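You operate a simulated robot arm through the tools that you are given. There is no shell and no other tool. Be economical: measure what you need, move in short steps, check, and stop when the job is done.

You run a simulated two-armed robot. Do the job below in one go: nothing can be reset, and whatever is moved stays where it is left.

JOB
Knock out the purple and blue trays into the brown bin.
Fine: Open the bin lid and knock each on the yellow bar till its spent cubes are out; stand both back in the red rack, shut the bin lid and leave the third tray.
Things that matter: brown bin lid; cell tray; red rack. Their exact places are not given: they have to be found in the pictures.

It is judged by the outcome, as a careful person would: the job done as asked, and still so three seconds after it is handed in. It fails if anything else is knocked over, pushed out of place, dropped, spilled or broken. Lids that push on must go on centred and level and be pressed home; caps that screw on are set level and turned clockwise until they are tight.

ROBOT AND FRAMES
Two 7-joint arms with fingered hands on one trunk, on a base that drives. Base frame: it is fixed to the floor where the robot stands at the start and does not move with it; the origin is under the middle of the robot, x ahead of it, y to its left, z up. Units: mm, degrees, N and s.
The left shoulder is at the start at [60, 138, 897], the right one opposite. With the tool pointing down near the work surface each hand reaches from about 420 to 920 mm from the robot's upright axis, wherever it stands, measured 20 degrees to its own side. Places, roughly: brown bin lid [800, -100, 700]; red rack [600, 400, 500]. Payload 4 kg a hand.
The tool frame of a hand sits at the grasp point between the pads (the TCP): z along the fingers, y along the line on which they close. The tips reach 36 mm beyond it. The gripper opens to 120 mm. The gripper's body begins 42 mm behind the TCP. The gripper is a hand of 5 fingers: y runs from the thumb to the fingers, the wrist lies at [-15, -109, -200] in the tool frame.
Orientation is that of the tool frame in the base frame, as a unit quaternion [x, y, z, w]. With the fingers straight down and the wrist toward the robot, the tool's x, y and z point along [0, 1, 0], [1, 0, 0] and [0, 0, -1] of the base frame.

CONTROLS
- The arms move only by the tool jog_arm. It takes "left_plan", "right_plan" or both (then of equal length, played together; a hand with none holds still); each is one flat list of numbers, 6 for each row, row after row: the shift along the tool's x, y, z in m, then the turn, a rotation vector about the tool's x, y, z in degrees. In form: [tx, ty, tz, wx, wy, wz, tx, ty, tz, wx, wy, wz, ...]. A call has 1 to 8 rows; each row shifts and turns the commanded pose from where the row before left it, along the tool's axes as they then stand. Each row takes 0.2 s and may step no farther than 50 mm and 8.6 degrees from the row before; otherwise, the whole call is refused. Where a pose cannot be reached the arm comes as near as it can. A force on the tool above 60 N (or 10 N above the force at the start of the call, whichever is more), or a blocked arm, ends the call early, and 0.2 s more pass. In this call time passes only in rows, and 0.2 s behind the last. It gives the time, the measured TCP pose, the force on the tool (base axes), the opening and the grip force at its end, in the units of the frame above (readings bear some noise), with the torque about the TCP (base axes, N m) and any sound that the robot's microphone picked up.
- Cameras (640 x 400 px; columns grow to the right, rows downward): "scene" is now at [46.3, 38.6, 1532.2]; the picture's right is [0.46, -0.89, 0.00], its down [-0.58, -0.30, -0.76] and it looks along [0.67, 0.35, -0.65] (base axes); focal length 225 px, centre (320, 200). "left" rides on the left gripper at [-69, -79, -131] in its tool frame; the picture's right is [-0.78, -0.29, 0.55], its down [0.55, -0.73, 0.40] and it looks along [0.29, 0.61, 0.74] (tool axes); focal length 222 px, centre (320, 200). "right" rides on the right gripper at [69, -79, -131] in its tool frame; the picture's right is [-0.79, 0.29, -0.55], its down [-0.55, -0.74, 0.40] and it looks along [-0.29, 0.61, 0.74] (tool axes); focal length 222 px, centre (320, 200).
- capture(camera): a new picture of that camera. It takes no simulated time.
- slide_trunk(by): slides the trunk up (or, below 0, down) by that many mm; the arms and the scene camera ride with it, the base frame stays. It gives what a move gives, with no picture.
- roll_base(legs): drives the robot by 1 to 6 legs, each [ahead, left, turn to the left] in mm, mm and degrees, along the robot's own axes; the way and the turn of a leg run together, so that a leg with both is an arc; at most 1500 mm and 180 degrees a leg. The arms and the cameras ride along, it lands a little off, and it stops where it bumps. It gives what a move gives.
- move_fingers(index, middle, ring, little, thumb_bend, thumb_turn, hand): sets how far each is bent, from 0 (flat) to 1 (curled in); at 0.3 the hand is open as for a grip, at 0.7 the pads meet at the TCP. One left out holds its place. A second passes; each finger stops where it meets its share of the squeeze, and holds until it gets a number again. It is the only way to open and close the hand. It gives what a move gives, with no picture; readings hold the bend of each and the force on index, middle, ring, little, thumb and palm. thumb_turn goes from beside the hand (0) to across from the fingers (1), as for a grip.
- aim_head(pan, tilt): turns the head with the scene camera to pan (to the left, within 86 degrees either way) and tilt (down, from -29 to 69), counted from straight ahead of the robot. It gives what a move gives.
- pixel_to_xyz(camera, pixels): there is no depth. For up to 12 entries [column, row, z] of the newest picture of that camera ("zoom" is the newest enlarged one), the place [x, y] in the base frame at which the ray of that pixel passes the height z, good to about 3 mm. It takes no simulated time.
- zoom(camera, box): a new picture of the part [left, top, right, bottom] of that camera's present view, enlarged. It takes no simulated time.
- job_done(): hands the job in; it is judged then, once.

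Go step by step. Measure first, check grasps and placings, and put right what went wrong. The budget is 80 turns and 70 pictures, counting those below and the enlarged ones. Unless the task says otherwise, let go and move clear before handing in, and close with one line.

The tools are called as a command line: name --argument value ..., lists and objects as JSON in quotes. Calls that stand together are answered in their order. jog_arm: Moves the arms, as the interface text tells. Its arguments: {"type":"object","properties":{"left_plan":{"type":"array","items":{"type":"number"}},"right_plan":{"type":"array","items":{"type":"number"}}},"required":[]} The other tools are called the same way: slide_trunk (by) slides the trunk up or down; move_fingers (index, middle, ring, little, thumb_bend, thumb_turn, hand) moves the fingers one by one; roll_base (legs) drives the base; aim_head (pan, tilt) turns the head that bears the scene camera; capture (camera) takes a picture; pixel_to_xyz (camera, pixels) gives the place at which the rays of pixels pass given heights; zoom (camera, box) takes an enlarged picture of a part of a camera's view; job_done () hands the job in.

At the start:

```text
time_s: 0.0
left_tool_pos: [424.9, 405.5, 1288.9]
left_ee_rot: [0.707, 0.707, 0.0, 0.0]
left_ft_force: [0.0, 0.5, -0.6]
left_ft_torque: [0.0, 0.01, 0.01]
left_finger_gap: 119.8
left_finger_force: 0.1
left_shape: jaw
left_bend: [0.3, 0.3, 0.3, 0.3, 0.3, 0.97]
left_finger forces: [0.0, 0.0, 0.1, 0.0, 0.1, 0.0]
right_tool_pos: [488.1, -7.7, 1372.6]
right_ee_rot: [0.706, 0.708, 0.001, -0.001]
right_ft_force: [0.4, 0.4, 0.1]
right_ft_torque: [0.01, -0.02, 0.05]
right_finger_gap: 119.5
right_finger_force: 0.1
right_shape: jaw
right_bend: [0.3, 0.3, 0.3, 0.3, 0.3, 0.97]
right_finger forces: [0.0, 0.1, 0.0, 0.0, 0.0, 0.0]
trunk travel left (down, up): [-475.0, 115.0]
robot x, y, heading: [3.8, 1.4, -0.2]
head pan, tilt: [27.2, 40.8]
```

scene: 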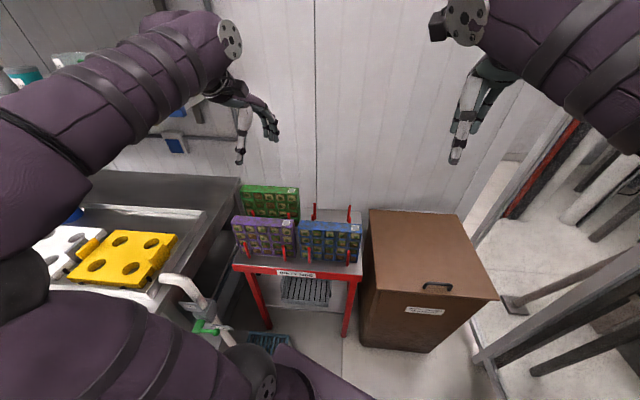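
right: 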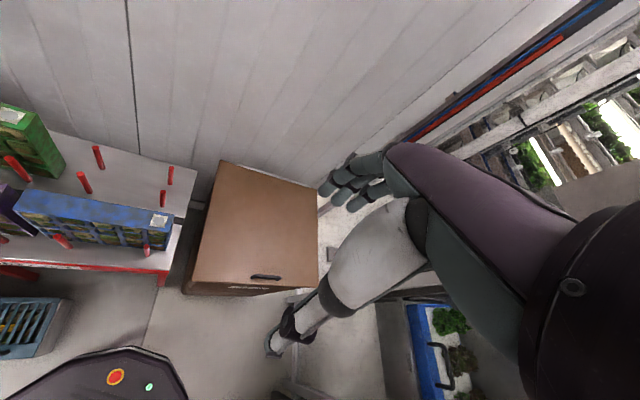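
left: 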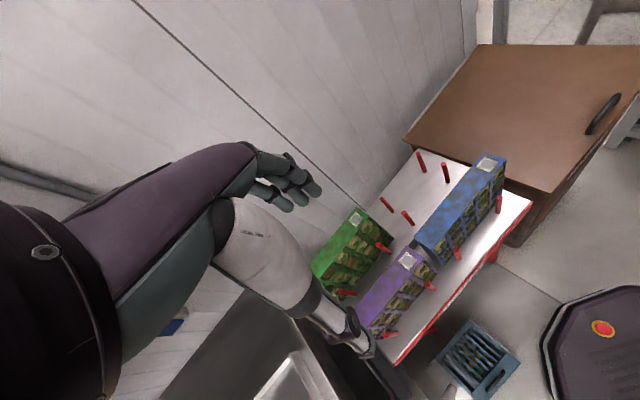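

The scene shows the red rack with three upright trays (green back, purple front left, blue front right) near (300,235) and the brown bin with its handle at (437,287). I'll enlarge both to measure.

zoom --camera "scene" --box '[220, 170, 380, 270]'

zoom --camera "scene" --box '[350, 200, 510, 300]'

zoom --camera "left" --box '[300, 130, 540, 280]'

```text
4.00 times, centred on (300, 220) of scene
```

zoom: 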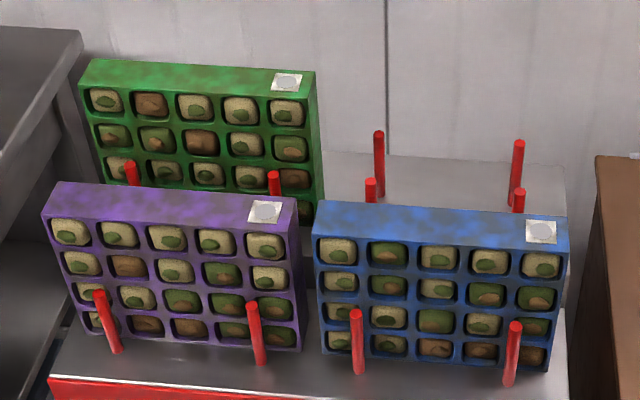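

```text
4.00 times, centred on (430, 250) of scene
```

zoom: 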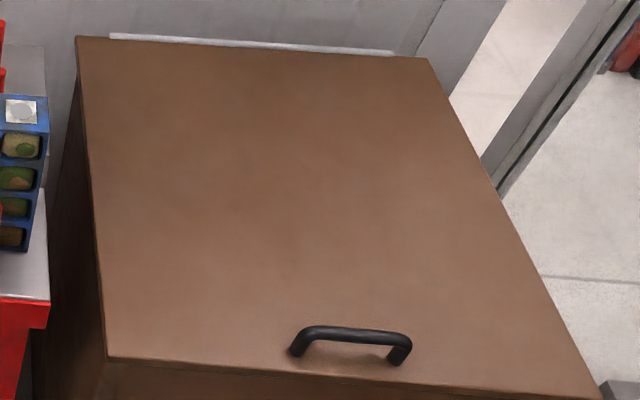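

```text
2.67 times, centred on (420, 205) of left
```

zoom: 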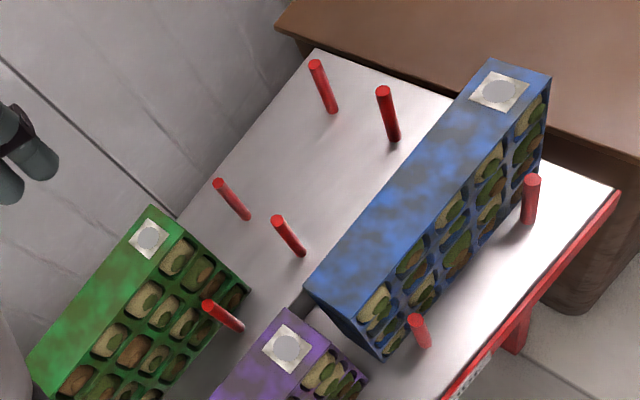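

I see the trays stand between red pegs, and the lid hinges at the far edge. Now I'll locate the corners at several candidate heights from two cameras.

pixel_to_xyz --camera "scene" --pixels '[[299.5, 220, 700], [299.5, 220, 600], [362.5, 225.5, 700], [362.5, 225.5, 600], [362, 232, 700], [362, 232, 600], [287.5, 213, 700], [366.5, 237, 500], [341, 286, 500], [437, 285, 700], [437, 285, 740], [376, 289, 700]]'

pixel_to_xyz --camera "left" --pixels '[[413.6, 237.6, 700], [413.6, 237.6, 600], [486.4, 152.5, 700], [486.4, 152.5, 600], [506.6, 159.2, 700], [506.6, 159.2, 600], [530, 200, 500], [530, 200, 450], [601, 115, 700], [601, 115, 740], [548, 191, 700], [403, 140, 700]]'

pixel_to_xyz --camera "scene" --pixels '[[368.5, 209, 700], [457, 214.5, 700], [499, 299, 700], [376.5, 289, 700], [424, 288.5, 700], [452, 291, 700], [234, 259, 500], [355, 276, 500], [370, 212, 500], [232, 218, 700], [293, 221, 700], [296, 275, 450]]'

```text
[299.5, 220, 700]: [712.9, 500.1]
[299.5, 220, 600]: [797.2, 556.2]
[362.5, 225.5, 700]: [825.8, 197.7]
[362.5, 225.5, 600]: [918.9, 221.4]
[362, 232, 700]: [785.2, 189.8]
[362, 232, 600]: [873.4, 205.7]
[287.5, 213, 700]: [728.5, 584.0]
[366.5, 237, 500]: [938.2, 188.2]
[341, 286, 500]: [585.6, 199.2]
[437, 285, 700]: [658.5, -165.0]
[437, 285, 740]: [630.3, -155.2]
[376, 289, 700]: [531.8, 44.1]
```

```text
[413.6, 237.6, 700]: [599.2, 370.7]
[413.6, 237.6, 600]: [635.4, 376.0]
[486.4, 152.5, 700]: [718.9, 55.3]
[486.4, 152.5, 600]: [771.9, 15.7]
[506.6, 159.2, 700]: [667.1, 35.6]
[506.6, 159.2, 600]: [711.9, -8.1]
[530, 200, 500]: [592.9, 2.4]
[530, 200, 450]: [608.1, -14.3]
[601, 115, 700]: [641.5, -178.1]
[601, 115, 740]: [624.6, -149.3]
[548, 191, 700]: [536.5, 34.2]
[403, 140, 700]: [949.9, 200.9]
```

```text
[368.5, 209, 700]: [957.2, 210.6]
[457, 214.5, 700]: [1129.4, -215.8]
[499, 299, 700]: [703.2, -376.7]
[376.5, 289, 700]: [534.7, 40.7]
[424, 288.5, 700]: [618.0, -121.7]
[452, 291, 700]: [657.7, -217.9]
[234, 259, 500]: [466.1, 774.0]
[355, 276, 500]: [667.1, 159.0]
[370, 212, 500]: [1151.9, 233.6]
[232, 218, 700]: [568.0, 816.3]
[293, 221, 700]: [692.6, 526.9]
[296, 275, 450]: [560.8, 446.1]
```

The lid top lies near z≈700, turned about 22° with its hinge at the far side. The tray tops come out near z≈935, so I'll refine the handle and the rack with closer views.

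zoom --camera "right" --box '[200, 240, 328, 320]'

pixel_to_xyz --camera "zoom" --pixels '[[245, 180, 740], [405, 190, 740], [245, 180, 720], [405, 190, 720]]'

pixel_to_xyz --camera "scene" --pixels '[[425.5, 283, 740], [451.5, 284.7, 740], [425.5, 283, 720], [451.5, 284.7, 720], [361, 268, 780], [361, 268, 740], [234, 264, 780], [234, 264, 740], [310.5, 247, 780], [347.5, 252, 780], [245.5, 242.5, 780], [282, 245.5, 780]]'

zoom --camera "scene" --box '[220, 230, 380, 330]'

```text
5.00 times, centred on (264, 280) of right
```

zoom: 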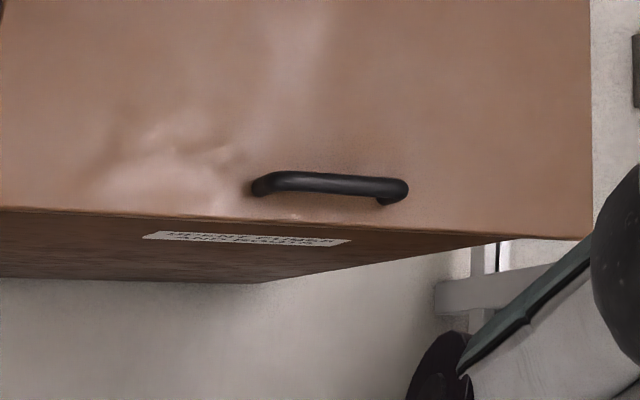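

```text
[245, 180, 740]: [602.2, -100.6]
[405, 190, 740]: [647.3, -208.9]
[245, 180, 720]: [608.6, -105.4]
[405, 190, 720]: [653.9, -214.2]
```

```text
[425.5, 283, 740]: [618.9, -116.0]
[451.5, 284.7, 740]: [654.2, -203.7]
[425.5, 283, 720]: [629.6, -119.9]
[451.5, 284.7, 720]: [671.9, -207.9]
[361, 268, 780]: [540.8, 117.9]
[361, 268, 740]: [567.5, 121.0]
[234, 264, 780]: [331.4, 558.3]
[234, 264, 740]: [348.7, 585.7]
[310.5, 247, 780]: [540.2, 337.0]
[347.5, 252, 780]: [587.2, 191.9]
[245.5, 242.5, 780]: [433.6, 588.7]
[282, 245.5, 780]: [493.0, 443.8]
```

```text
4.00 times, centred on (300, 280) of scene
```

zoom: 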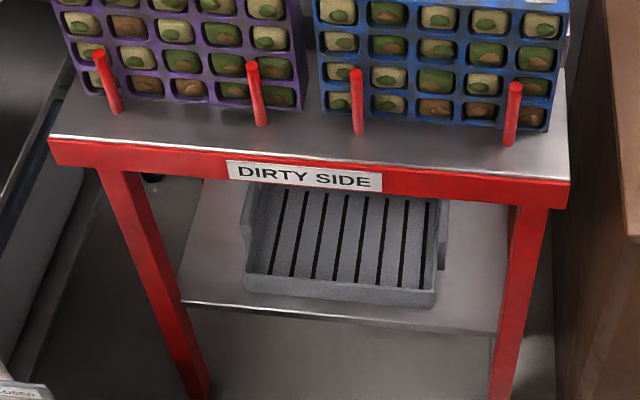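

The rack reads "DIRTY SIDE", with the trays in front peg slots, and the handle bar centre is about (630,-157,750). I'll bring the right hand above the handle, turned 22° to match the bin.

jog_arm --right_plan '[0, 0, 0.048, 0, 0, -7.33, 0, 0, 0.048, 0, 0, -7.33, 0, 0, 0.048, 0, 0, -7.33, -0.0386, 0.0154, 0.027, 0, 0, 0, -0.0386, 0.0154, 0.027, 0, 0, 0, -0.0386, 0.0154, 0.027, 0, 0, 0, -0.0386, 0.0154, 0.027, 0, 0, 0, -0.0386, 0.0154, 0.027, 0, 0, 0]'

```text
time_s: 1.8
left_tool_pos: [426.7, 405.0, 1288.1]
left_ee_rot: [0.707, 0.707, 0.0, 0.0]
left_ft_force: [-0.3, 0.5, 0.4]
left_ft_torque: [0.01, 0.03, -0.01]
left_finger_gap: 119.3
left_finger_force: 0.1
left_shape: jaw
left_bend: [0.3, 0.3, 0.3, 0.3, 0.3, 0.97]
left_finger forces: [0.0, 0.1, 0.0, 0.0, 0.0, 0.1]
right_tool_pos: [633.3, -159.6, 1092.0]
right_ee_rot: [0.559, 0.829, 0.0, -0.001]
right_ft_force: [0.3, 0.0, -0.2]
right_ft_torque: [0.0, -0.02, -0.03]
right_finger_gap: 119.8
right_finger_force: 0.0
right_shape: jaw
right_bend: [0.3, 0.3, 0.3, 0.3, 0.3, 0.97]
right_finger forces: [0.0, 0.0, 0.0, 0.0, 0.0, 0.0]
trunk travel left (down, up): [-475.0, 115.0]
robot x, y, heading: [5.3, 1.5, 0.4]
head pan, tilt: [27.2, 40.8]
```

The hand is over the handle and correctly turned. I'll descend to about z 880 and look.

jog_arm --right_plan '[0, 0, 0.05, 0, 0, 0, 0, 0, 0.05, 0, 0, 0, 0, 0, 0.05, 0, 0, 0, 0, 0, 0.05, 0, 0, 0]'

capture --camera "right"

pixel_to_xyz --camera "right" --pixels '[[320, 200, 750], [320, 200, 700]]'

```text
time_s: 2.8
left_tool_pos: [425.0, 405.7, 1288.3]
left_ee_rot: [0.707, 0.707, 0.0, 0.0]
left_ft_force: [0.8, 0.7, -0.3]
left_ft_torque: [-0.01, 0.02, 0.03]
left_finger_gap: 119.4
left_finger_force: 0.0
left_shape: jaw
left_bend: [0.3, 0.3, 0.3, 0.3, 0.3, 0.97]
left_finger forces: [0.0, 0.0, 0.1, 0.1, 0.0, 0.0]
right_tool_pos: [632.5, -159.3, 891.7]
right_ee_rot: [0.559, 0.829, 0.002, 0.001]
right_ft_force: [0.8, -0.9, 0.5]
right_ft_torque: [0.02, 0.02, 0.0]
right_finger_gap: 119.7
right_finger_force: 0.0
right_shape: jaw
right_bend: [0.3, 0.3, 0.3, 0.3, 0.3, 0.97]
right_finger forces: [0.0, 0.0, 0.0, 0.1, 0.0, 0.0]
trunk travel left (down, up): [-475.0, 115.0]
robot x, y, heading: [-3.1, 3.2, 0.3]
head pan, tilt: [27.2, 40.8]
```

```text
61 pictures are left
```

right: 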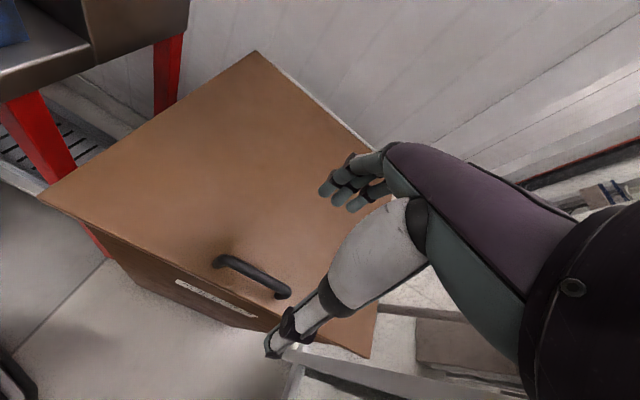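

```text
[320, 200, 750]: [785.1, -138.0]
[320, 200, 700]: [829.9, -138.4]
```

The handle bar appears from (216,258) to (290,292). I'll compute its place from this nearer view.

pixel_to_xyz --camera "right" --pixels '[[217, 259, 740], [289, 292, 740], [217, 259, 760], [289, 292, 760], [253, 274, 750], [253, 274, 740], [42, 197, 700], [256, 51, 700], [369, 357, 700], [42, 197, 720], [256, 51, 720]]'

```text
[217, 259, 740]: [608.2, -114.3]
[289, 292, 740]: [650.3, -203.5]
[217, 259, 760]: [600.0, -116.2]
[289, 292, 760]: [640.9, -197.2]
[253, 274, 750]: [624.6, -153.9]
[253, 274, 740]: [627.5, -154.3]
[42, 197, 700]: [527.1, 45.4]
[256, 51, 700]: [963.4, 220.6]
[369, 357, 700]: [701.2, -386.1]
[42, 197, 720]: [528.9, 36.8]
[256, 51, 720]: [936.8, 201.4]
```

The bar centre is near (626,-156,~750). I'll shift 5 mm toward the robot, lower so the pads straddle the bar, and close.

jog_arm --right_plan '[0, -0.005, 0.04, 0, 0, 0, 0, 0, 0.04, 0, 0, 0, 0, 0, 0.03, 0, 0, 0, 0, 0, 0.015, 0, 0, 0, 0, 0, 0.01, 0, 0, 0]'

move_fingers --hand "right" --index 0.75 --middle 0.75 --ring 0.75 --little 0.75 --thumb_bend 0.75

capture --camera "right"

```text
time_s: 4.0
left_tool_pos: [424.7, 406.0, 1287.5]
left_ee_rot: [0.707, 0.707, 0.0, 0.0]
left_ft_force: [0.2, -1.4, -0.5]
left_ft_torque: [-0.02, 0.04, 0.04]
left_finger_gap: 119.6
left_finger_force: 0.0
left_shape: jaw
left_bend: [0.3, 0.3, 0.3, 0.3, 0.3, 0.97]
left_finger forces: [0.0, 0.1, 0.0, 0.0, 0.0, 0.0]
right_tool_pos: [627.1, -160.0, 758.5]
right_ee_rot: [0.559, 0.829, 0.0, 0.0]
right_ft_force: [-0.3, 0.4, 0.4]
right_ft_torque: [-0.04, 0.03, 0.0]
right_finger_gap: 119.9
right_finger_force: 0.1
right_shape: jaw
right_bend: [0.3, 0.3, 0.3, 0.3, 0.3, 0.97]
right_finger forces: [0.1, 0.0, 0.0, 0.0, 0.0, 0.0]
trunk travel left (down, up): [-475.0, 115.0]
robot x, y, heading: [1.0, 1.2, 0.3]
head pan, tilt: [27.2, 40.8]
```

```text
time_s: 5.0
left_tool_pos: [425.8, 406.1, 1287.3]
left_ee_rot: [0.708, 0.706, -0.002, 0.0]
left_ft_force: [0.0, -0.1, -0.5]
left_ft_torque: [0.01, -0.01, -0.01]
left_finger_gap: 119.9
left_finger_force: 0.1
left_shape: jaw
left_bend: [0.3, 0.3, 0.3, 0.3, 0.3, 0.97]
left_finger forces: [0.1, 0.1, 0.0, 0.1, 0.1, 0.1]
right_tool_pos: [628.8, -159.2, 758.6]
right_ee_rot: [0.558, 0.83, 0.0, 0.0]
right_ft_force: [12.5, 3.2, -1.2]
right_ft_torque: [0.08, -0.03, 0.53]
right_finger_gap: 0.3
right_finger_force: 6.7
right_shape: fingers
right_bend: [0.73, 0.75, 0.74, 0.73, 0.72, 0.97]
right_finger forces: [0.0, 0.0, 1.8, 12.0, 0.1, 0.0]
trunk travel left (down, up): [-475.0, 115.0]
robot x, y, heading: [0.1, 3.0, -0.1]
head pan, tilt: [27.2, 40.8]
```

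```text
60 pictures are left
```

right: 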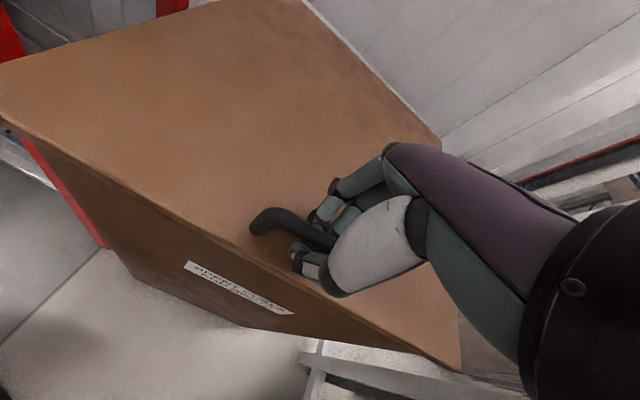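

The fingers closed around the handle near (310,235), with the little finger pressing at 12 N. I'll try a small lift to see whether the lid comes up.

jog_arm --right_plan '[0, 0, -0.012, 0, 0, 0, 0, 0, -0.012, 0, 0, 0, 0, 0.0005, -0.02, 0, 0, 0]'

capture --camera "right"

```text
time_s: 5.8
left_tool_pos: [425.2, 406.7, 1288.8]
left_ee_rot: [0.707, 0.707, -0.001, -0.001]
left_ft_force: [0.4, 0.0, 0.2]
left_ft_torque: [-0.01, 0.0, 0.0]
left_finger_gap: 119.7
left_finger_force: 0.1
left_shape: jaw
left_bend: [0.3, 0.3, 0.3, 0.3, 0.3, 0.97]
left_finger forces: [0.1, 0.1, 0.0, 0.1, 0.0, 0.1]
right_tool_pos: [629.4, -159.8, 802.2]
right_ee_rot: [0.559, 0.829, 0.0, 0.0]
right_ft_force: [13.7, 5.3, -3.6]
right_ft_torque: [0.12, -0.04, 0.58]
right_finger_gap: 0.0
right_finger_force: 7.7
right_shape: fingers
right_bend: [0.73, 0.75, 0.74, 0.73, 0.72, 0.97]
right_finger forces: [0.0, 0.0, 3.7, 11.3, 0.1, 0.0]
trunk travel left (down, up): [-475.0, 115.0]
robot x, y, heading: [-1.7, 2.2, -0.1]
head pan, tilt: [27.2, 40.8]
```

```text
59 pictures are left
```

right: 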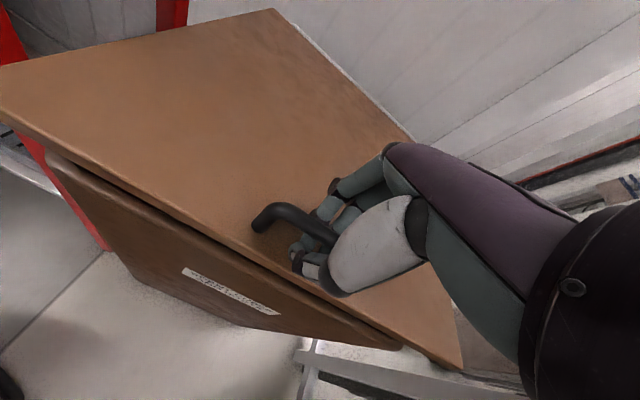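

The lid is coming up (gap visible along the front edge). I'll continue along the hinge arc, tilting the hand gently with the lid.

jog_arm --right_plan '[0, 0.0093, -0.0373, 2.5, 0, 0, 0, 0.0109, -0.0369, 2.5, 0, 0, 0, 0.0125, -0.0364, 2.5, 0, 0, 0, 0.0141, -0.0358, 2.5, 0, 0, 0, 0.0157, -0.0352, 2.5, 0, 0, 0, 0.0172, -0.0345, 2.5, 0, 0, 0, 0.0187, -0.0337, 2.5, 0, 0, 0, 0.0201, -0.0328, 2.5, 0, 0]'

capture --camera "scene"

```text
time_s: 7.6
left_tool_pos: [426.3, 405.6, 1288.8]
left_ee_rot: [0.707, 0.708, 0.0, -0.001]
left_ft_force: [-0.8, -0.1, 0.0]
left_ft_torque: [0.02, 0.0, 0.01]
left_finger_gap: 119.7
left_finger_force: 0.1
left_shape: jaw
left_bend: [0.3, 0.3, 0.3, 0.3, 0.3, 0.97]
left_finger forces: [0.0, 0.1, 0.0, 0.0, 0.0, 0.1]
right_tool_pos: [767.4, -109.5, 1049.4]
right_ee_rot: [0.552, 0.814, -0.152, -0.095]
right_ft_force: [11.1, -11.8, -4.6]
right_ft_torque: [-0.18, -0.13, 0.22]
right_finger_gap: 0.2
right_finger_force: 10.4
right_shape: fingers
right_bend: [0.75, 0.74, 0.73, 0.76, 0.72, 0.94]
right_finger forces: [0.1, 3.2, 7.5, 11.1, 0.0, 0.0]
right hand out of reach, approached as far as the arm can: row 8
trunk travel left (down, up): [-475.0, 115.0]
robot x, y, heading: [0.2, 4.8, -0.2]
head pan, tilt: [27.2, 40.8]
```

```text
58 pictures are left
```

scene: 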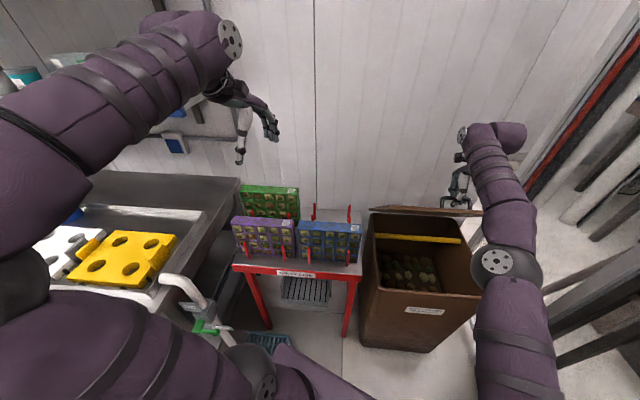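

The lid is up about 45° and the yellow bar shows inside near the far wall, from (375,236) to (461,240). I'll measure it and enlarge.

zoom --camera "scene" --box '[350, 190, 510, 290]'

pixel_to_xyz --camera "scene" --pixels '[[375, 236, 700], [461, 241, 700], [375, 236, 650], [461, 241, 650], [375, 236, 600], [461, 241, 600], [371, 213, 700], [377, 286, 700], [484, 296, 700]]'

```text
4.00 times, centred on (430, 240) of scene
```

zoom: 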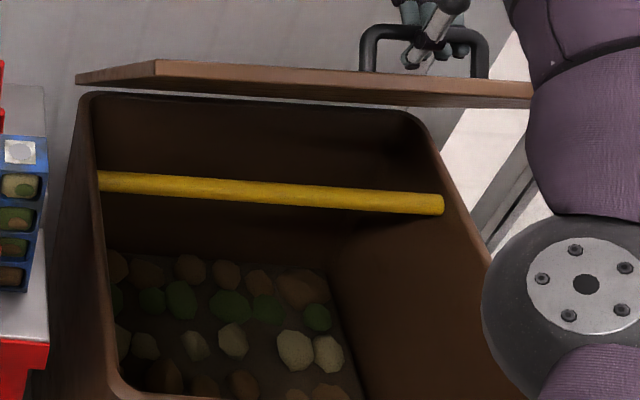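

```text
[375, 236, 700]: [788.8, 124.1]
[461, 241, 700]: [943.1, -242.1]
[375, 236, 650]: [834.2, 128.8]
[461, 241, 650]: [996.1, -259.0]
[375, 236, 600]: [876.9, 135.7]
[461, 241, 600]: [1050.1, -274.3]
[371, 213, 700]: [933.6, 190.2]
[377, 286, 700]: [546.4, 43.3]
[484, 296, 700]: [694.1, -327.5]
```

The bar lies near the far wall at about rim height. I'll leave the right hand holding the lid and bring the left hand, turned fingers-forward, round to push the lid from below.

jog_arm --left_plan '[-0.045, 0, 0, 0, 0, -7.33, -0.045, 0, 0, 0, 0, -7.33, -0.045, 0, 0, 0, 0, -7.33, -0.045, 0, 0, -8.2, 0, 0, -0.045, 0, 0, -8.2, 0, 0, -0.045, 0, 0, -8.2, 0, 0, -0.045, 0, 0, -8.2, 0, 0, -0.045, 0, 0, -8.2, 0, 0]'

capture --camera "left"

```text
time_s: 9.4
left_tool_pos: [527.9, 65.6, 1288.3]
left_ee_rot: [0.523, 0.777, 0.29, 0.196]
left_ft_force: [-0.8, 0.6, 1.2]
left_ft_torque: [0.0, 0.01, -0.03]
left_finger_gap: 119.9
left_finger_force: 0.1
left_shape: jaw
left_bend: [0.3, 0.3, 0.3, 0.3, 0.3, 0.97]
left_finger forces: [0.0, 0.0, 0.0, 0.1, 0.0, 0.0]
right_tool_pos: [765.9, -93.8, 1049.8]
right_ee_rot: [0.544, 0.82, -0.145, -0.1]
right_ft_force: [5.4, -4.6, -3.5]
right_ft_torque: [-0.32, -0.16, 0.21]
right_finger_gap: 0.0
right_finger_force: 11.4
right_shape: fingers
right_bend: [0.75, 0.74, 0.73, 0.77, 0.72, 0.94]
right_finger forces: [0.0, 3.6, 7.9, 11.7, 0.0, 0.0]
trunk travel left (down, up): [-475.0, 115.0]
robot x, y, heading: [-3.0, 4.0, 0.1]
head pan, tilt: [27.2, 40.8]
```

```text
56 pictures are left
```

left: 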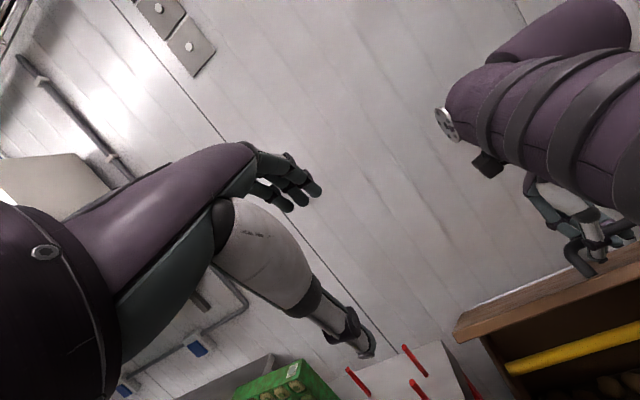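

The left camera sees the bar's left end at (506,367); I'll triangulate it with the scene view.

pixel_to_xyz --camera "left" --pixels '[[506, 367, 720], [506, 367, 700], [506, 367, 680], [506, 367, 650], [600, 340, 700], [600, 340, 650], [453, 337, 720], [430, 342, 780]]'

```text
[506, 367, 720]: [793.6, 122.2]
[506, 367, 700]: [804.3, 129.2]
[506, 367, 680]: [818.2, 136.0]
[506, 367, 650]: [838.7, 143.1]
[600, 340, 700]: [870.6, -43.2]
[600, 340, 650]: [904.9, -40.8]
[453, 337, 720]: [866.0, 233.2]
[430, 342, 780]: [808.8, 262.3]
```

The bar comes out at about f≈822 along the bin axis, z≈650, roughly 50 mm below the rim. I'll close the left hand, finish turning it forward, and lower it in front of the open lid.

jog_arm --left_plan '[-0.015, 0, 0, -8.2, 0, 0, -0.015, 0, 0, -8.2, 0, 0, -0.015, 0, 0, -8.2, 0, 0, -0.015, 0, 0, -8.2, 0, 0, -0.015, 0, 0, -8.2, 0, 0, -0.015, 0, 0, -8.0, 0, 0]'

move_fingers --hand "left" --index 0.72 --middle 0.72 --ring 0.72 --little 0.72 --thumb_bend 0.72

jog_arm --left_plan '[0, -0.048, 0, 0, 0, 0, 0, -0.048, 0, 0, 0, 0, 0, -0.048, 0, 0, 0, 0, 0, -0.048, 0, 0, 0, 0, 0, -0.048, 0, 0, 0, 0, 0, -0.048, 0, 0, 0, 0, 0, -0.048, 0, 0, 0, 0, 0, -0.04, 0, 0, 0, 0]'

capture --camera "scene"

```text
time_s: 10.5
left_tool_pos: [546.8, 5.1, 1296.7]
left_ee_rot: [0.434, 0.652, 0.512, 0.353]
left_ft_force: [-0.4, 0.4, 0.9]
left_ft_torque: [-0.13, 0.14, 0.0]
left_finger_gap: 119.8
left_finger_force: 0.0
left_shape: jaw
left_bend: [0.3, 0.3, 0.3, 0.3, 0.3, 0.97]
left_finger forces: [0.0, 0.0, 0.0, 0.1, 0.0, 0.0]
right_tool_pos: [766.1, -104.4, 1046.9]
right_ee_rot: [0.55, 0.815, -0.147, -0.104]
right_ft_force: [-0.8, 1.7, -1.9]
right_ft_torque: [-0.13, -0.06, 0.1]
right_finger_gap: 0.0
right_finger_force: 11.1
right_shape: fingers
right_bend: [0.75, 0.74, 0.73, 0.77, 0.72, 0.94]
right_finger forces: [0.1, 3.0, 7.6, 11.5, 0.1, 0.0]
trunk travel left (down, up): [-475.0, 115.0]
robot x, y, heading: [-3.2, 0.4, 0.2]
head pan, tilt: [27.2, 40.8]
stopped in row 5 (left hand): the force on the tool passed its limit at 97 N (the readings are from after the stop); the commanded pose is now the measured one
```

```text
time_s: 11.5
left_tool_pos: [547.5, 5.9, 1297.1]
left_ee_rot: [0.434, 0.652, 0.511, 0.354]
left_ft_force: [-0.6, 1.4, 2.8]
left_ft_torque: [-0.42, 0.48, -0.14]
left_finger_gap: 0.0
left_finger_force: 0.1
left_shape: fingers
left_bend: [0.71, 0.72, 0.72, 0.72, 0.71, 0.97]
left_finger forces: [0.0, 0.0, 0.0, 0.0, 0.1, 0.0]
right_tool_pos: [765.8, -105.2, 1046.1]
right_ee_rot: [0.55, 0.815, -0.148, -0.103]
right_ft_force: [-0.6, 6.9, -2.6]
right_ft_torque: [-0.08, -0.09, 0.11]
right_finger_gap: 0.0
right_finger_force: 11.3
right_shape: fingers
right_bend: [0.75, 0.74, 0.73, 0.77, 0.72, 0.94]
right_finger forces: [0.1, 2.9, 7.7, 11.5, 0.0, 0.0]
trunk travel left (down, up): [-475.0, 115.0]
robot x, y, heading: [-1.5, -0.4, 0.1]
head pan, tilt: [27.2, 40.8]
```

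```text
time_s: 11.8
left_tool_pos: [542.7, 10.6, 1295.9]
left_ee_rot: [0.415, 0.657, 0.511, 0.367]
left_ft_force: [2.2, 0.7, 2.7]
left_ft_torque: [-0.25, 0.16, 0.17]
left_finger_gap: 0.0
left_finger_force: 0.0
left_shape: fingers
left_bend: [0.71, 0.72, 0.72, 0.72, 0.71, 0.97]
left_finger forces: [0.0, 0.0, 0.1, 0.0, 0.1, 0.0]
right_tool_pos: [764.4, -105.7, 1043.2]
right_ee_rot: [0.55, 0.815, -0.149, -0.106]
right_ft_force: [-4.4, 2.8, 2.4]
right_ft_torque: [-0.24, -0.03, 0.05]
right_finger_gap: 0.3
right_finger_force: 15.1
right_shape: fingers
right_bend: [0.75, 0.74, 0.73, 0.77, 0.72, 0.94]
right_finger forces: [0.0, 2.3, 6.0, 11.4, 10.8, 0.0]
trunk travel left (down, up): [-475.0, 115.0]
robot x, y, heading: [2.8, -1.5, 0.3]
head pan, tilt: [27.2, 40.8]
stopped in row 1 (left hand): the force on the tool passed its limit at 102 N (the readings are from after the stop); the commanded pose is now the measured one
```

```text
55 pictures are left
```

scene: 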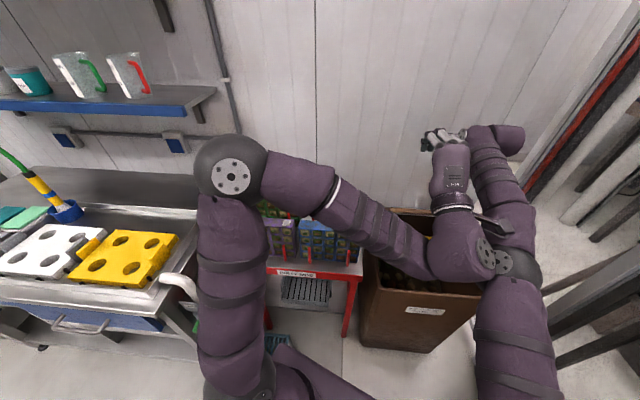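

The left wrist touched the right elbow at about (470,245). I'll back off to the left and toward the robot, go down, and approach the lid from below.

jog_arm --left_plan '[0.04, 0.01, -0.015, 0, 0, 0, 0.035, 0, -0.03, 0, 0, 0, 0.02, 0, -0.045, 0, 0, 0, 0, -0.045, 0, 0, 0, 0, 0, -0.048, 0, 0, 0, 0, 0, -0.048, 0, 0, 0, 0, 0, -0.048, 0, 0, 0, 0, 0, -0.048, 0, 0, 0, 0]'

jog_arm --left_plan '[0, -0.048, 0, 0, 0, 0, 0, -0.048, 0, 0, 0, 0, 0, -0.04, 0, 0, 0, 0]'

capture --camera "scene"

```text
time_s: 13.3
left_tool_pos: [444.1, 28.4, 1237.9]
left_ee_rot: [0.404, 0.665, 0.509, 0.368]
left_ft_force: [-8.0, 9.9, 6.1]
left_ft_torque: [-0.26, 1.1, -2.25]
left_finger_gap: 0.0
left_finger_force: 0.0
left_shape: fingers
left_bend: [0.72, 0.72, 0.72, 0.72, 0.71, 0.97]
left_finger forces: [0.1, 0.1, 0.0, 0.0, 0.1, 0.0]
left hand out of reach, approached as far as the arm can: row 4, 5, 6, 7
right_tool_pos: [766.5, -112.8, 1039.4]
right_ee_rot: [0.554, 0.811, -0.151, -0.109]
right_ft_force: [-5.3, -1.2, 3.3]
right_ft_torque: [-0.18, 0.02, 0.05]
right_finger_gap: 0.1
right_finger_force: 11.5
right_shape: fingers
right_bend: [0.75, 0.75, 0.74, 0.77, 0.72, 0.94]
right_finger forces: [0.1, 0.5, 3.6, 9.3, 10.5, 0.1]
trunk travel left (down, up): [-475.0, 115.0]
robot x, y, heading: [-1.8, -0.5, -0.2]
head pan, tilt: [27.2, 40.8]
stopped in row 7 (left hand): the force on the tool passed its limit at 127 N (the readings are from after the stop); the commanded pose is now the measured one
```

```text
time_s: 13.6
left_tool_pos: [444.3, 27.0, 1234.9]
left_ee_rot: [0.392, 0.669, 0.502, 0.382]
left_ft_force: [-9.8, 6.8, 3.0]
left_ft_torque: [0.01, 0.82, -2.15]
left_finger_gap: 0.1
left_finger_force: 0.1
left_shape: fingers
left_bend: [0.72, 0.72, 0.72, 0.72, 0.71, 0.97]
left_finger forces: [0.1, 0.1, 0.0, 0.0, 0.0, 0.0]
left hand out of reach, approached as far as the arm can: row 1
right_tool_pos: [766.6, -118.3, 1033.7]
right_ee_rot: [0.556, 0.809, -0.153, -0.111]
right_ft_force: [-2.5, 2.7, 0.2]
right_ft_torque: [0.09, 0.03, 0.06]
right_finger_gap: 0.0
right_finger_force: 3.4
right_shape: fingers
right_bend: [0.75, 0.75, 0.74, 0.75, 0.72, 0.94]
right_finger forces: [0.0, 0.0, 4.5, 0.1, 3.0, 0.0]
trunk travel left (down, up): [-475.0, 115.0]
robot x, y, heading: [0.3, 0.1, 0.2]
head pan, tilt: [27.2, 40.8]
stopped in row 1 (left hand): the force on the tool passed its limit at 201 N (the readings are from after the stop); the commanded pose is now the measured one
```

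```text
54 pictures are left
```

scene: 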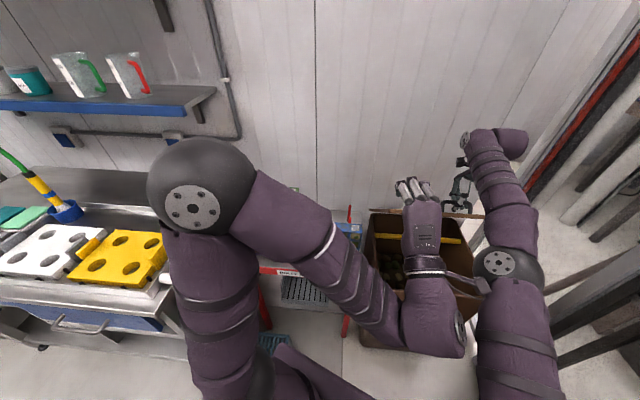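

The left forearm is folded against the right elbow around (468,290), so this approach is too cramped. I'll pull the left hand up and away to its side.

jog_arm --left_plan '[0.04, 0.02, 0, 0, 0, 0, 0.045, 0.02, 0, 0, 0, 0, 0.045, 0.01, 0, 0, 0, 0, 0.045, 0, 0.01, 0, 0, 0, 0.045, 0, 0.01, 0, 0, 0, 0.045, 0, 0.02, 0, 0, 0]'

jog_arm --right_plan '[0, 0, 0.012, 0, 0, 0, 0, 0, 0.01, 0, 0, 0]'

capture --camera "right"

```text
time_s: 15.0
left_tool_pos: [479.3, 197.8, 1306.0]
left_ee_rot: [0.392, 0.669, 0.504, 0.381]
left_ft_force: [0.2, 0.3, -0.5]
left_ft_torque: [-0.01, -0.03, -0.01]
left_finger_gap: 0.0
left_finger_force: 0.0
left_shape: fingers
left_bend: [0.72, 0.72, 0.72, 0.72, 0.71, 0.97]
left_finger forces: [0.0, 0.1, 0.1, 0.1, 0.1, 0.0]
left hand out of reach, approached as far as the arm can: row 1, 2, 3, 4, 5, 6
right_tool_pos: [766.4, -118.5, 1032.4]
right_ee_rot: [0.556, 0.809, -0.154, -0.11]
right_ft_force: [-1.6, 4.4, 0.3]
right_ft_torque: [0.08, 0.0, 0.1]
right_finger_gap: 0.2
right_finger_force: 4.3
right_shape: fingers
right_bend: [0.75, 0.75, 0.74, 0.75, 0.72, 0.94]
right_finger forces: [0.1, 0.1, 4.3, 0.1, 3.6, 0.1]
trunk travel left (down, up): [-475.0, 115.0]
robot x, y, heading: [5.4, -1.7, 0.0]
head pan, tilt: [27.2, 40.8]
```

```text
time_s: 15.6
left_tool_pos: [478.9, 197.9, 1306.1]
left_ee_rot: [0.392, 0.669, 0.503, 0.381]
left_ft_force: [0.0, -0.9, 0.3]
left_ft_torque: [-0.01, 0.02, 0.03]
left_finger_gap: 0.0
left_finger_force: 0.0
left_shape: fingers
left_bend: [0.72, 0.72, 0.72, 0.72, 0.71, 0.97]
left_finger forces: [0.1, 0.0, 0.1, 0.0, 0.0, 0.0]
right_tool_pos: [757.3, -121.3, 1014.8]
right_ee_rot: [0.557, 0.809, -0.152, -0.11]
right_ft_force: [-12.3, 0.6, 11.3]
right_ft_torque: [0.19, 0.01, 0.02]
right_finger_gap: 0.2
right_finger_force: 14.3
right_shape: fingers
right_bend: [0.75, 0.75, 0.75, 0.75, 0.73, 0.94]
right_finger forces: [0.1, 0.0, 0.0, 0.0, 29.0, 0.0]
right hand out of reach, approached as far as the arm can: row 1
trunk travel left (down, up): [-475.0, 115.0]
robot x, y, heading: [3.0, 0.9, 0.0]
head pan, tilt: [27.2, 40.8]
```

```text
53 pictures are left
```

right: 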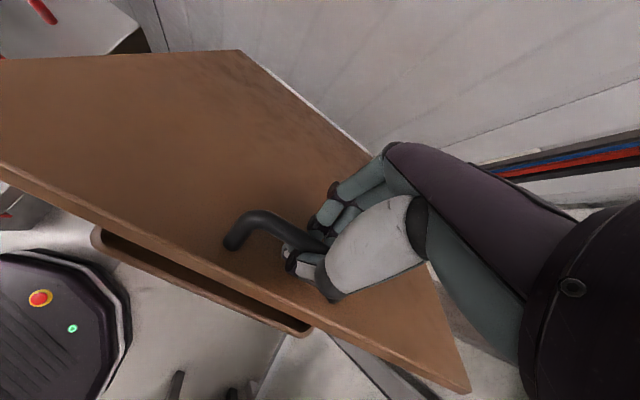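

Pressing down by 20 mm gives an upward push on the hand (+11 N, thumb 29 N), so the lid seems to hold by itself. I'll open the right hand and back out gently, then check.

jog_arm --right_plan '[0, 0, -0.01, 0, 0, 0]'

move_fingers --hand "right" --index 0.4 --middle 0.4 --ring 0.4 --little 0.4 --thumb_bend 0.3

jog_arm --right_plan '[0, 0, -0.02, 0, 0, 0, 0, 0, -0.03, 0, 0, 0, 0, -0.02, -0.04, 0, 0, 0, 0, -0.04, -0.02, 0, 0, 0]'

capture --camera "scene"

```text
time_s: 16.0
left_tool_pos: [480.0, 198.7, 1306.6]
left_ee_rot: [0.391, 0.67, 0.503, 0.381]
left_ft_force: [-0.3, -0.2, 0.9]
left_ft_torque: [0.02, -0.01, 0.01]
left_finger_gap: 0.0
left_finger_force: 0.1
left_shape: fingers
left_bend: [0.72, 0.72, 0.72, 0.72, 0.71, 0.97]
left_finger forces: [0.0, 0.0, 0.0, 0.1, 0.0, 0.0]
right_tool_pos: [761.2, -120.7, 1021.8]
right_ee_rot: [0.557, 0.809, -0.153, -0.111]
right_ft_force: [-8.6, 2.7, 5.5]
right_ft_torque: [0.07, -0.01, 0.01]
right_finger_gap: 0.1
right_finger_force: 9.2
right_shape: fingers
right_bend: [0.75, 0.75, 0.75, 0.75, 0.73, 0.94]
right_finger forces: [0.0, 0.0, 0.3, 0.0, 17.6, 0.0]
trunk travel left (down, up): [-475.0, 115.0]
robot x, y, heading: [-1.0, 1.1, 0.2]
head pan, tilt: [27.2, 40.8]
```

```text
time_s: 17.0
left_tool_pos: [481.1, 196.5, 1305.5]
left_ee_rot: [0.393, 0.669, 0.503, 0.381]
left_ft_force: [1.1, 0.1, 0.0]
left_ft_torque: [0.0, -0.01, 0.0]
left_finger_gap: 0.0
left_finger_force: 0.0
left_shape: fingers
left_bend: [0.72, 0.72, 0.72, 0.72, 0.71, 0.97]
left_finger forces: [0.0, 0.1, 0.1, 0.0, 0.0, 0.0]
right_tool_pos: [763.7, -119.9, 1021.1]
right_ee_rot: [0.557, 0.809, -0.153, -0.111]
right_ft_force: [-0.6, 0.5, -0.3]
right_ft_torque: [0.0, 0.01, -0.01]
right_finger_gap: 103.8
right_finger_force: 0.0
right_shape: fingers
right_bend: [0.4, 0.4, 0.4, 0.4, 0.3, 0.97]
right_finger forces: [0.0, 0.0, 0.0, 0.0, 0.0, 0.0]
trunk travel left (down, up): [-475.0, 115.0]
robot x, y, heading: [-0.2, -0.1, 0.1]
head pan, tilt: [27.2, 40.8]
```

```text
time_s: 18.0
left_tool_pos: [481.4, 196.9, 1305.1]
left_ee_rot: [0.391, 0.67, 0.504, 0.38]
left_ft_force: [-0.4, -0.2, 0.4]
left_ft_torque: [0.0, 0.02, 0.01]
left_finger_gap: 0.0
left_finger_force: 0.1
left_shape: fingers
left_bend: [0.72, 0.72, 0.72, 0.72, 0.71, 0.97]
left_finger forces: [0.0, 0.0, 0.0, 0.1, 0.0, 0.0]
right_tool_pos: [724.2, -122.9, 1103.6]
right_ee_rot: [0.556, 0.809, -0.154, -0.112]
right_ft_force: [-0.2, 0.6, 0.2]
right_ft_torque: [-0.02, 0.03, 0.02]
right_finger_gap: 104.0
right_finger_force: 0.0
right_shape: fingers
right_bend: [0.4, 0.4, 0.4, 0.4, 0.3, 0.97]
right_finger forces: [0.1, 0.0, 0.0, 0.0, 0.1, 0.0]
right hand out of reach, approached as far as the arm can: row 1, 2, 3
trunk travel left (down, up): [-475.0, 115.0]
robot x, y, heading: [2.0, 1.5, 0.0]
head pan, tilt: [27.2, 40.8]
```

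```text
52 pictures are left
```

scene: 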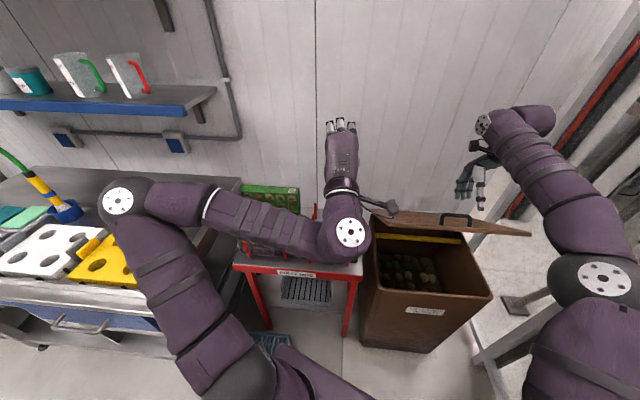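

The lid stays up by itself at about 40°, and I need it wider. I'll turn the right hand fingers-forward, then bring it below the lid's front edge and push up.

jog_arm --right_plan '[-0.012, -0.0094, 0.0034, -8.4, 0, 0, -0.012, -0.0098, 0.002, -8.4, 0, 0, -0.012, -0.01, 0.0006, -8.4, 0, 0, -0.012, -0.01, -0.0009, -8.4, 0, 0, -0.012, -0.0097, -0.0024, -8.4, 0, 0, -0.012, -0.0093, -0.0037, -8.4, 0, 0, -0.012, -0.0086, -0.0051, -8.4, 0, 0, -0.012, -0.0078, -0.0063, -8.4, 0, 0]'

jog_arm --right_plan '[0, 0, 0, -8.4, 0, 0, 0, 0, 0, -8.4, 0, 0, 0, 0, 0, -8.4, 0, 0, 0, 0, 0, -8.4, 0, 0, 0, 0, 0, -8.4, 0, 0]'

move_fingers --hand "right" --index 0.72 --middle 0.72 --ring 0.72 --little 0.72 --thumb_bend 0.72

capture --camera "scene"

```text
time_s: 19.8
left_tool_pos: [482.4, 197.8, 1306.5]
left_ee_rot: [0.392, 0.669, 0.503, 0.381]
left_ft_force: [-0.1, -0.3, 0.4]
left_ft_torque: [0.05, -0.02, 0.01]
left_finger_gap: 0.0
left_finger_force: 0.1
left_shape: fingers
left_bend: [0.72, 0.72, 0.72, 0.72, 0.71, 0.97]
left_finger forces: [0.0, 0.0, 0.0, 0.0, 0.0, 0.0]
right_tool_pos: [683.9, -242.3, 1105.6]
right_ee_rot: [0.525, 0.759, 0.32, 0.216]
right_ft_force: [0.5, 0.2, 0.2]
right_ft_torque: [0.0, -0.02, 0.02]
right_finger_gap: 104.3
right_finger_force: 0.0
right_shape: fingers
right_bend: [0.4, 0.4, 0.4, 0.4, 0.3, 0.97]
right_finger forces: [0.0, 0.0, 0.0, 0.0, 0.1, 0.0]
trunk travel left (down, up): [-475.0, 115.0]
robot x, y, heading: [-0.6, -2.2, 0.2]
head pan, tilt: [27.2, 40.8]
```

```text
time_s: 21.0
left_tool_pos: [482.9, 196.8, 1305.5]
left_ee_rot: [0.392, 0.67, 0.502, 0.38]
left_ft_force: [0.3, 0.4, -0.2]
left_ft_torque: [-0.01, 0.01, -0.01]
left_finger_gap: 0.0
left_finger_force: 0.0
left_shape: fingers
left_bend: [0.72, 0.72, 0.72, 0.72, 0.71, 0.97]
left_finger forces: [0.0, 0.1, 0.0, 0.0, 0.0, 0.0]
right_tool_pos: [683.6, -242.9, 1104.9]
right_ee_rot: [0.413, 0.593, 0.571, 0.39]
right_ft_force: [0.0, 0.7, 0.2]
right_ft_torque: [-0.01, 0.01, 0.0]
right_finger_gap: 104.3
right_finger_force: 0.1
right_shape: fingers
right_bend: [0.4, 0.4, 0.4, 0.4, 0.3, 0.97]
right_finger forces: [0.1, 0.0, 0.1, 0.0, 0.0, 0.0]
trunk travel left (down, up): [-475.0, 115.0]
robot x, y, heading: [-0.0, -1.0, -0.2]
head pan, tilt: [27.2, 40.8]
```

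```text
time_s: 22.0
left_tool_pos: [482.1, 196.1, 1305.4]
left_ee_rot: [0.392, 0.67, 0.503, 0.38]
left_ft_force: [0.3, -0.5, -0.4]
left_ft_torque: [-0.01, -0.01, 0.01]
left_finger_gap: 0.2
left_finger_force: 0.1
left_shape: fingers
left_bend: [0.72, 0.72, 0.72, 0.72, 0.71, 0.97]
left_finger forces: [0.0, 0.0, 0.0, 0.0, 0.1, 0.1]
right_tool_pos: [683.7, -243.5, 1105.9]
right_ee_rot: [0.413, 0.594, 0.57, 0.389]
right_ft_force: [0.1, -1.0, -0.2]
right_ft_torque: [0.01, 0.0, 0.02]
right_finger_gap: 0.0
right_finger_force: 0.1
right_shape: fingers
right_bend: [0.72, 0.72, 0.72, 0.72, 0.71, 0.97]
right_finger forces: [0.0, 0.0, 0.0, 0.0, 0.0, 0.0]
trunk travel left (down, up): [-475.0, 115.0]
robot x, y, heading: [7.1, 0.4, 0.1]
head pan, tilt: [27.2, 40.8]
```

```text
51 pictures are left
```

scene: 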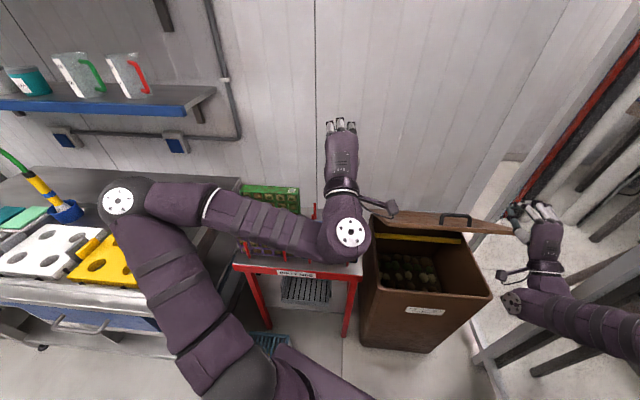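

The right hand now points forward at (540,215). I'll lower it below the lid edge, reach in, then push up along the arc.

jog_arm --right_plan '[0, -0.045, 0, 0, 0, 0, 0, -0.045, 0, 0, 0, 0, 0, -0.045, 0, 0, 0, 0, 0, -0.045, 0, 0, 0, 0, 0, -0.035, 0, 0, 0, 0, 0.01, 0, 0.04, 0, 0, 0, 0.01, 0, 0.04, 0, 0, 0]'

jog_arm --right_plan '[0, 0.035, 0.01, 0, 0, 0, 0, 0.04, 0.015, 0, 0, 0, 0, 0.04, 0.02, 0, 0, 0, 0, 0.04, 0.025, 0, 0, 0, 0, 0.035, 0.03, 0, 0, 0, 0, 0.03, 0.03, 0, 0, 0]'

capture --camera "scene"

```text
time_s: 23.6
left_tool_pos: [481.4, 196.9, 1305.1]
left_ee_rot: [0.392, 0.669, 0.503, 0.381]
left_ft_force: [0.6, -0.1, 0.4]
left_ft_torque: [0.0, 0.02, -0.02]
left_finger_gap: 0.0
left_finger_force: 0.1
left_shape: fingers
left_bend: [0.72, 0.72, 0.72, 0.72, 0.71, 0.97]
left_finger forces: [0.0, 0.1, 0.0, 0.0, 0.0, 0.0]
right_tool_pos: [741.9, -195.5, 887.4]
right_ee_rot: [0.413, 0.594, 0.569, 0.39]
right_ft_force: [-0.9, -0.1, 0.0]
right_ft_torque: [0.03, 0.01, -0.02]
right_finger_gap: 0.0
right_finger_force: 0.0
right_shape: fingers
right_bend: [0.72, 0.72, 0.72, 0.72, 0.71, 0.97]
right_finger forces: [0.0, 0.0, 0.1, 0.0, 0.0, 0.1]
trunk travel left (down, up): [-475.0, 115.0]
robot x, y, heading: [-1.7, -1.7, 0.1]
head pan, tilt: [27.2, 40.8]
```

```text
time_s: 25.0
left_tool_pos: [482.0, 198.5, 1305.1]
left_ee_rot: [0.392, 0.67, 0.502, 0.381]
left_ft_force: [-0.1, 0.7, 0.3]
left_ft_torque: [-0.01, 0.01, 0.02]
left_finger_gap: 0.0
left_finger_force: 0.1
left_shape: fingers
left_bend: [0.72, 0.72, 0.72, 0.72, 0.71, 0.97]
left_finger forces: [0.0, 0.1, 0.1, 0.1, 0.1, 0.0]
right_tool_pos: [872.2, -150.1, 1102.5]
right_ee_rot: [0.413, 0.594, 0.57, 0.389]
right_ft_force: [0.1, 0.2, 0.1]
right_ft_torque: [0.0, 0.0, 0.01]
right_finger_gap: 0.0
right_finger_force: 0.1
right_shape: fingers
right_bend: [0.72, 0.72, 0.72, 0.72, 0.71, 0.97]
right_finger forces: [0.0, 0.0, 0.1, 0.1, 0.1, 0.0]
trunk travel left (down, up): [-475.0, 115.0]
robot x, y, heading: [0.0, 1.3, 0.1]
head pan, tilt: [27.2, 40.8]
```

```text
50 pictures are left
```

scene: 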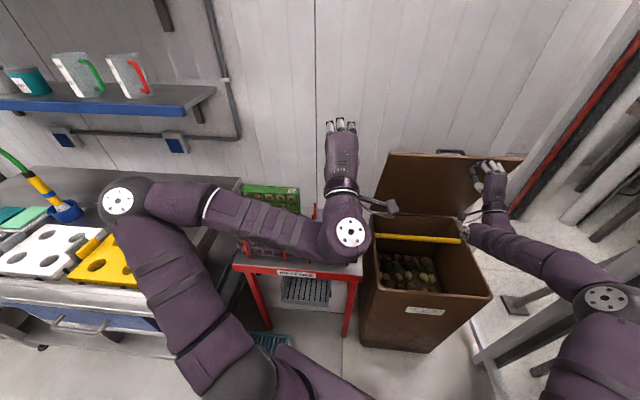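

The lid is now well up (top edge at row ~155). I'll push it further forward.

jog_arm --right_plan '[0, 0.005, 0.04, 0, 0, 0, 0, 0, 0.04, 0, 0, 0, 0, 0, 0.04, 0, 0, 0]'

jog_arm --right_plan '[0, 0, -0.045, 0, 0, 0, 0, 0, -0.045, 0, 0, 0, -0.03, 0, -0.035, 0, 0, 0, -0.045, 0, -0.02, 0, 0, 0, -0.045, 0, -0.02, 0, 0, 0]'

capture --camera "scene"

```text
time_s: 25.8
left_tool_pos: [480.1, 193.9, 1308.1]
left_ee_rot: [0.392, 0.668, 0.504, 0.381]
left_ft_force: [-0.8, -1.2, 0.7]
left_ft_torque: [0.01, 0.01, 0.09]
left_finger_gap: 0.1
left_finger_force: 0.1
left_shape: fingers
left_bend: [0.72, 0.72, 0.72, 0.72, 0.71, 0.97]
left_finger forces: [0.0, 0.0, 0.1, 0.0, 0.0, 0.0]
right_tool_pos: [965.0, -115.8, 1100.1]
right_ee_rot: [0.413, 0.594, 0.571, 0.388]
right_ft_force: [-0.4, 0.0, -1.1]
right_ft_torque: [0.04, -0.06, -0.01]
right_finger_gap: 0.0
right_finger_force: 0.0
right_shape: fingers
right_bend: [0.72, 0.72, 0.72, 0.72, 0.71, 0.97]
right_finger forces: [0.0, 0.0, 0.1, 0.1, 0.0, 0.1]
right hand out of reach, approached as far as the arm can: row 3
trunk travel left (down, up): [-475.0, 115.0]
robot x, y, heading: [-0.2, 0.9, -0.0]
head pan, tilt: [27.2, 40.8]
```

```text
time_s: 27.0
left_tool_pos: [482.2, 196.0, 1305.6]
left_ee_rot: [0.393, 0.669, 0.503, 0.381]
left_ft_force: [1.1, -0.7, 0.2]
left_ft_torque: [-0.02, -0.01, -0.01]
left_finger_gap: 0.0
left_finger_force: 0.1
left_shape: fingers
left_bend: [0.72, 0.72, 0.72, 0.72, 0.71, 0.97]
left_finger forces: [0.0, 0.0, 0.0, 0.0, 0.0, 0.1]
right_tool_pos: [939.4, -254.5, 1102.9]
right_ee_rot: [0.413, 0.594, 0.57, 0.39]
right_ft_force: [-0.6, -0.2, -0.5]
right_ft_torque: [-0.01, -0.01, 0.0]
right_finger_gap: 0.1
right_finger_force: 0.1
right_shape: fingers
right_bend: [0.72, 0.72, 0.72, 0.72, 0.71, 0.97]
right_finger forces: [0.0, 0.0, 0.1, 0.0, 0.0, 0.0]
right hand out of reach, approached as far as the arm can: row 1, 2
trunk travel left (down, up): [-475.0, 115.0]
robot x, y, heading: [2.7, -0.1, -0.0]
head pan, tilt: [27.2, 40.8]
```

```text
49 pictures are left
```

scene: 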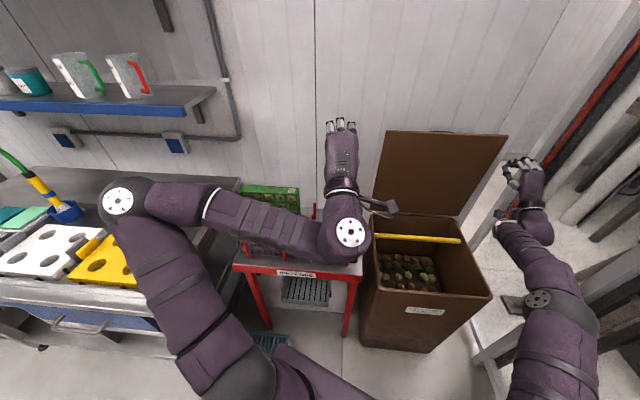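

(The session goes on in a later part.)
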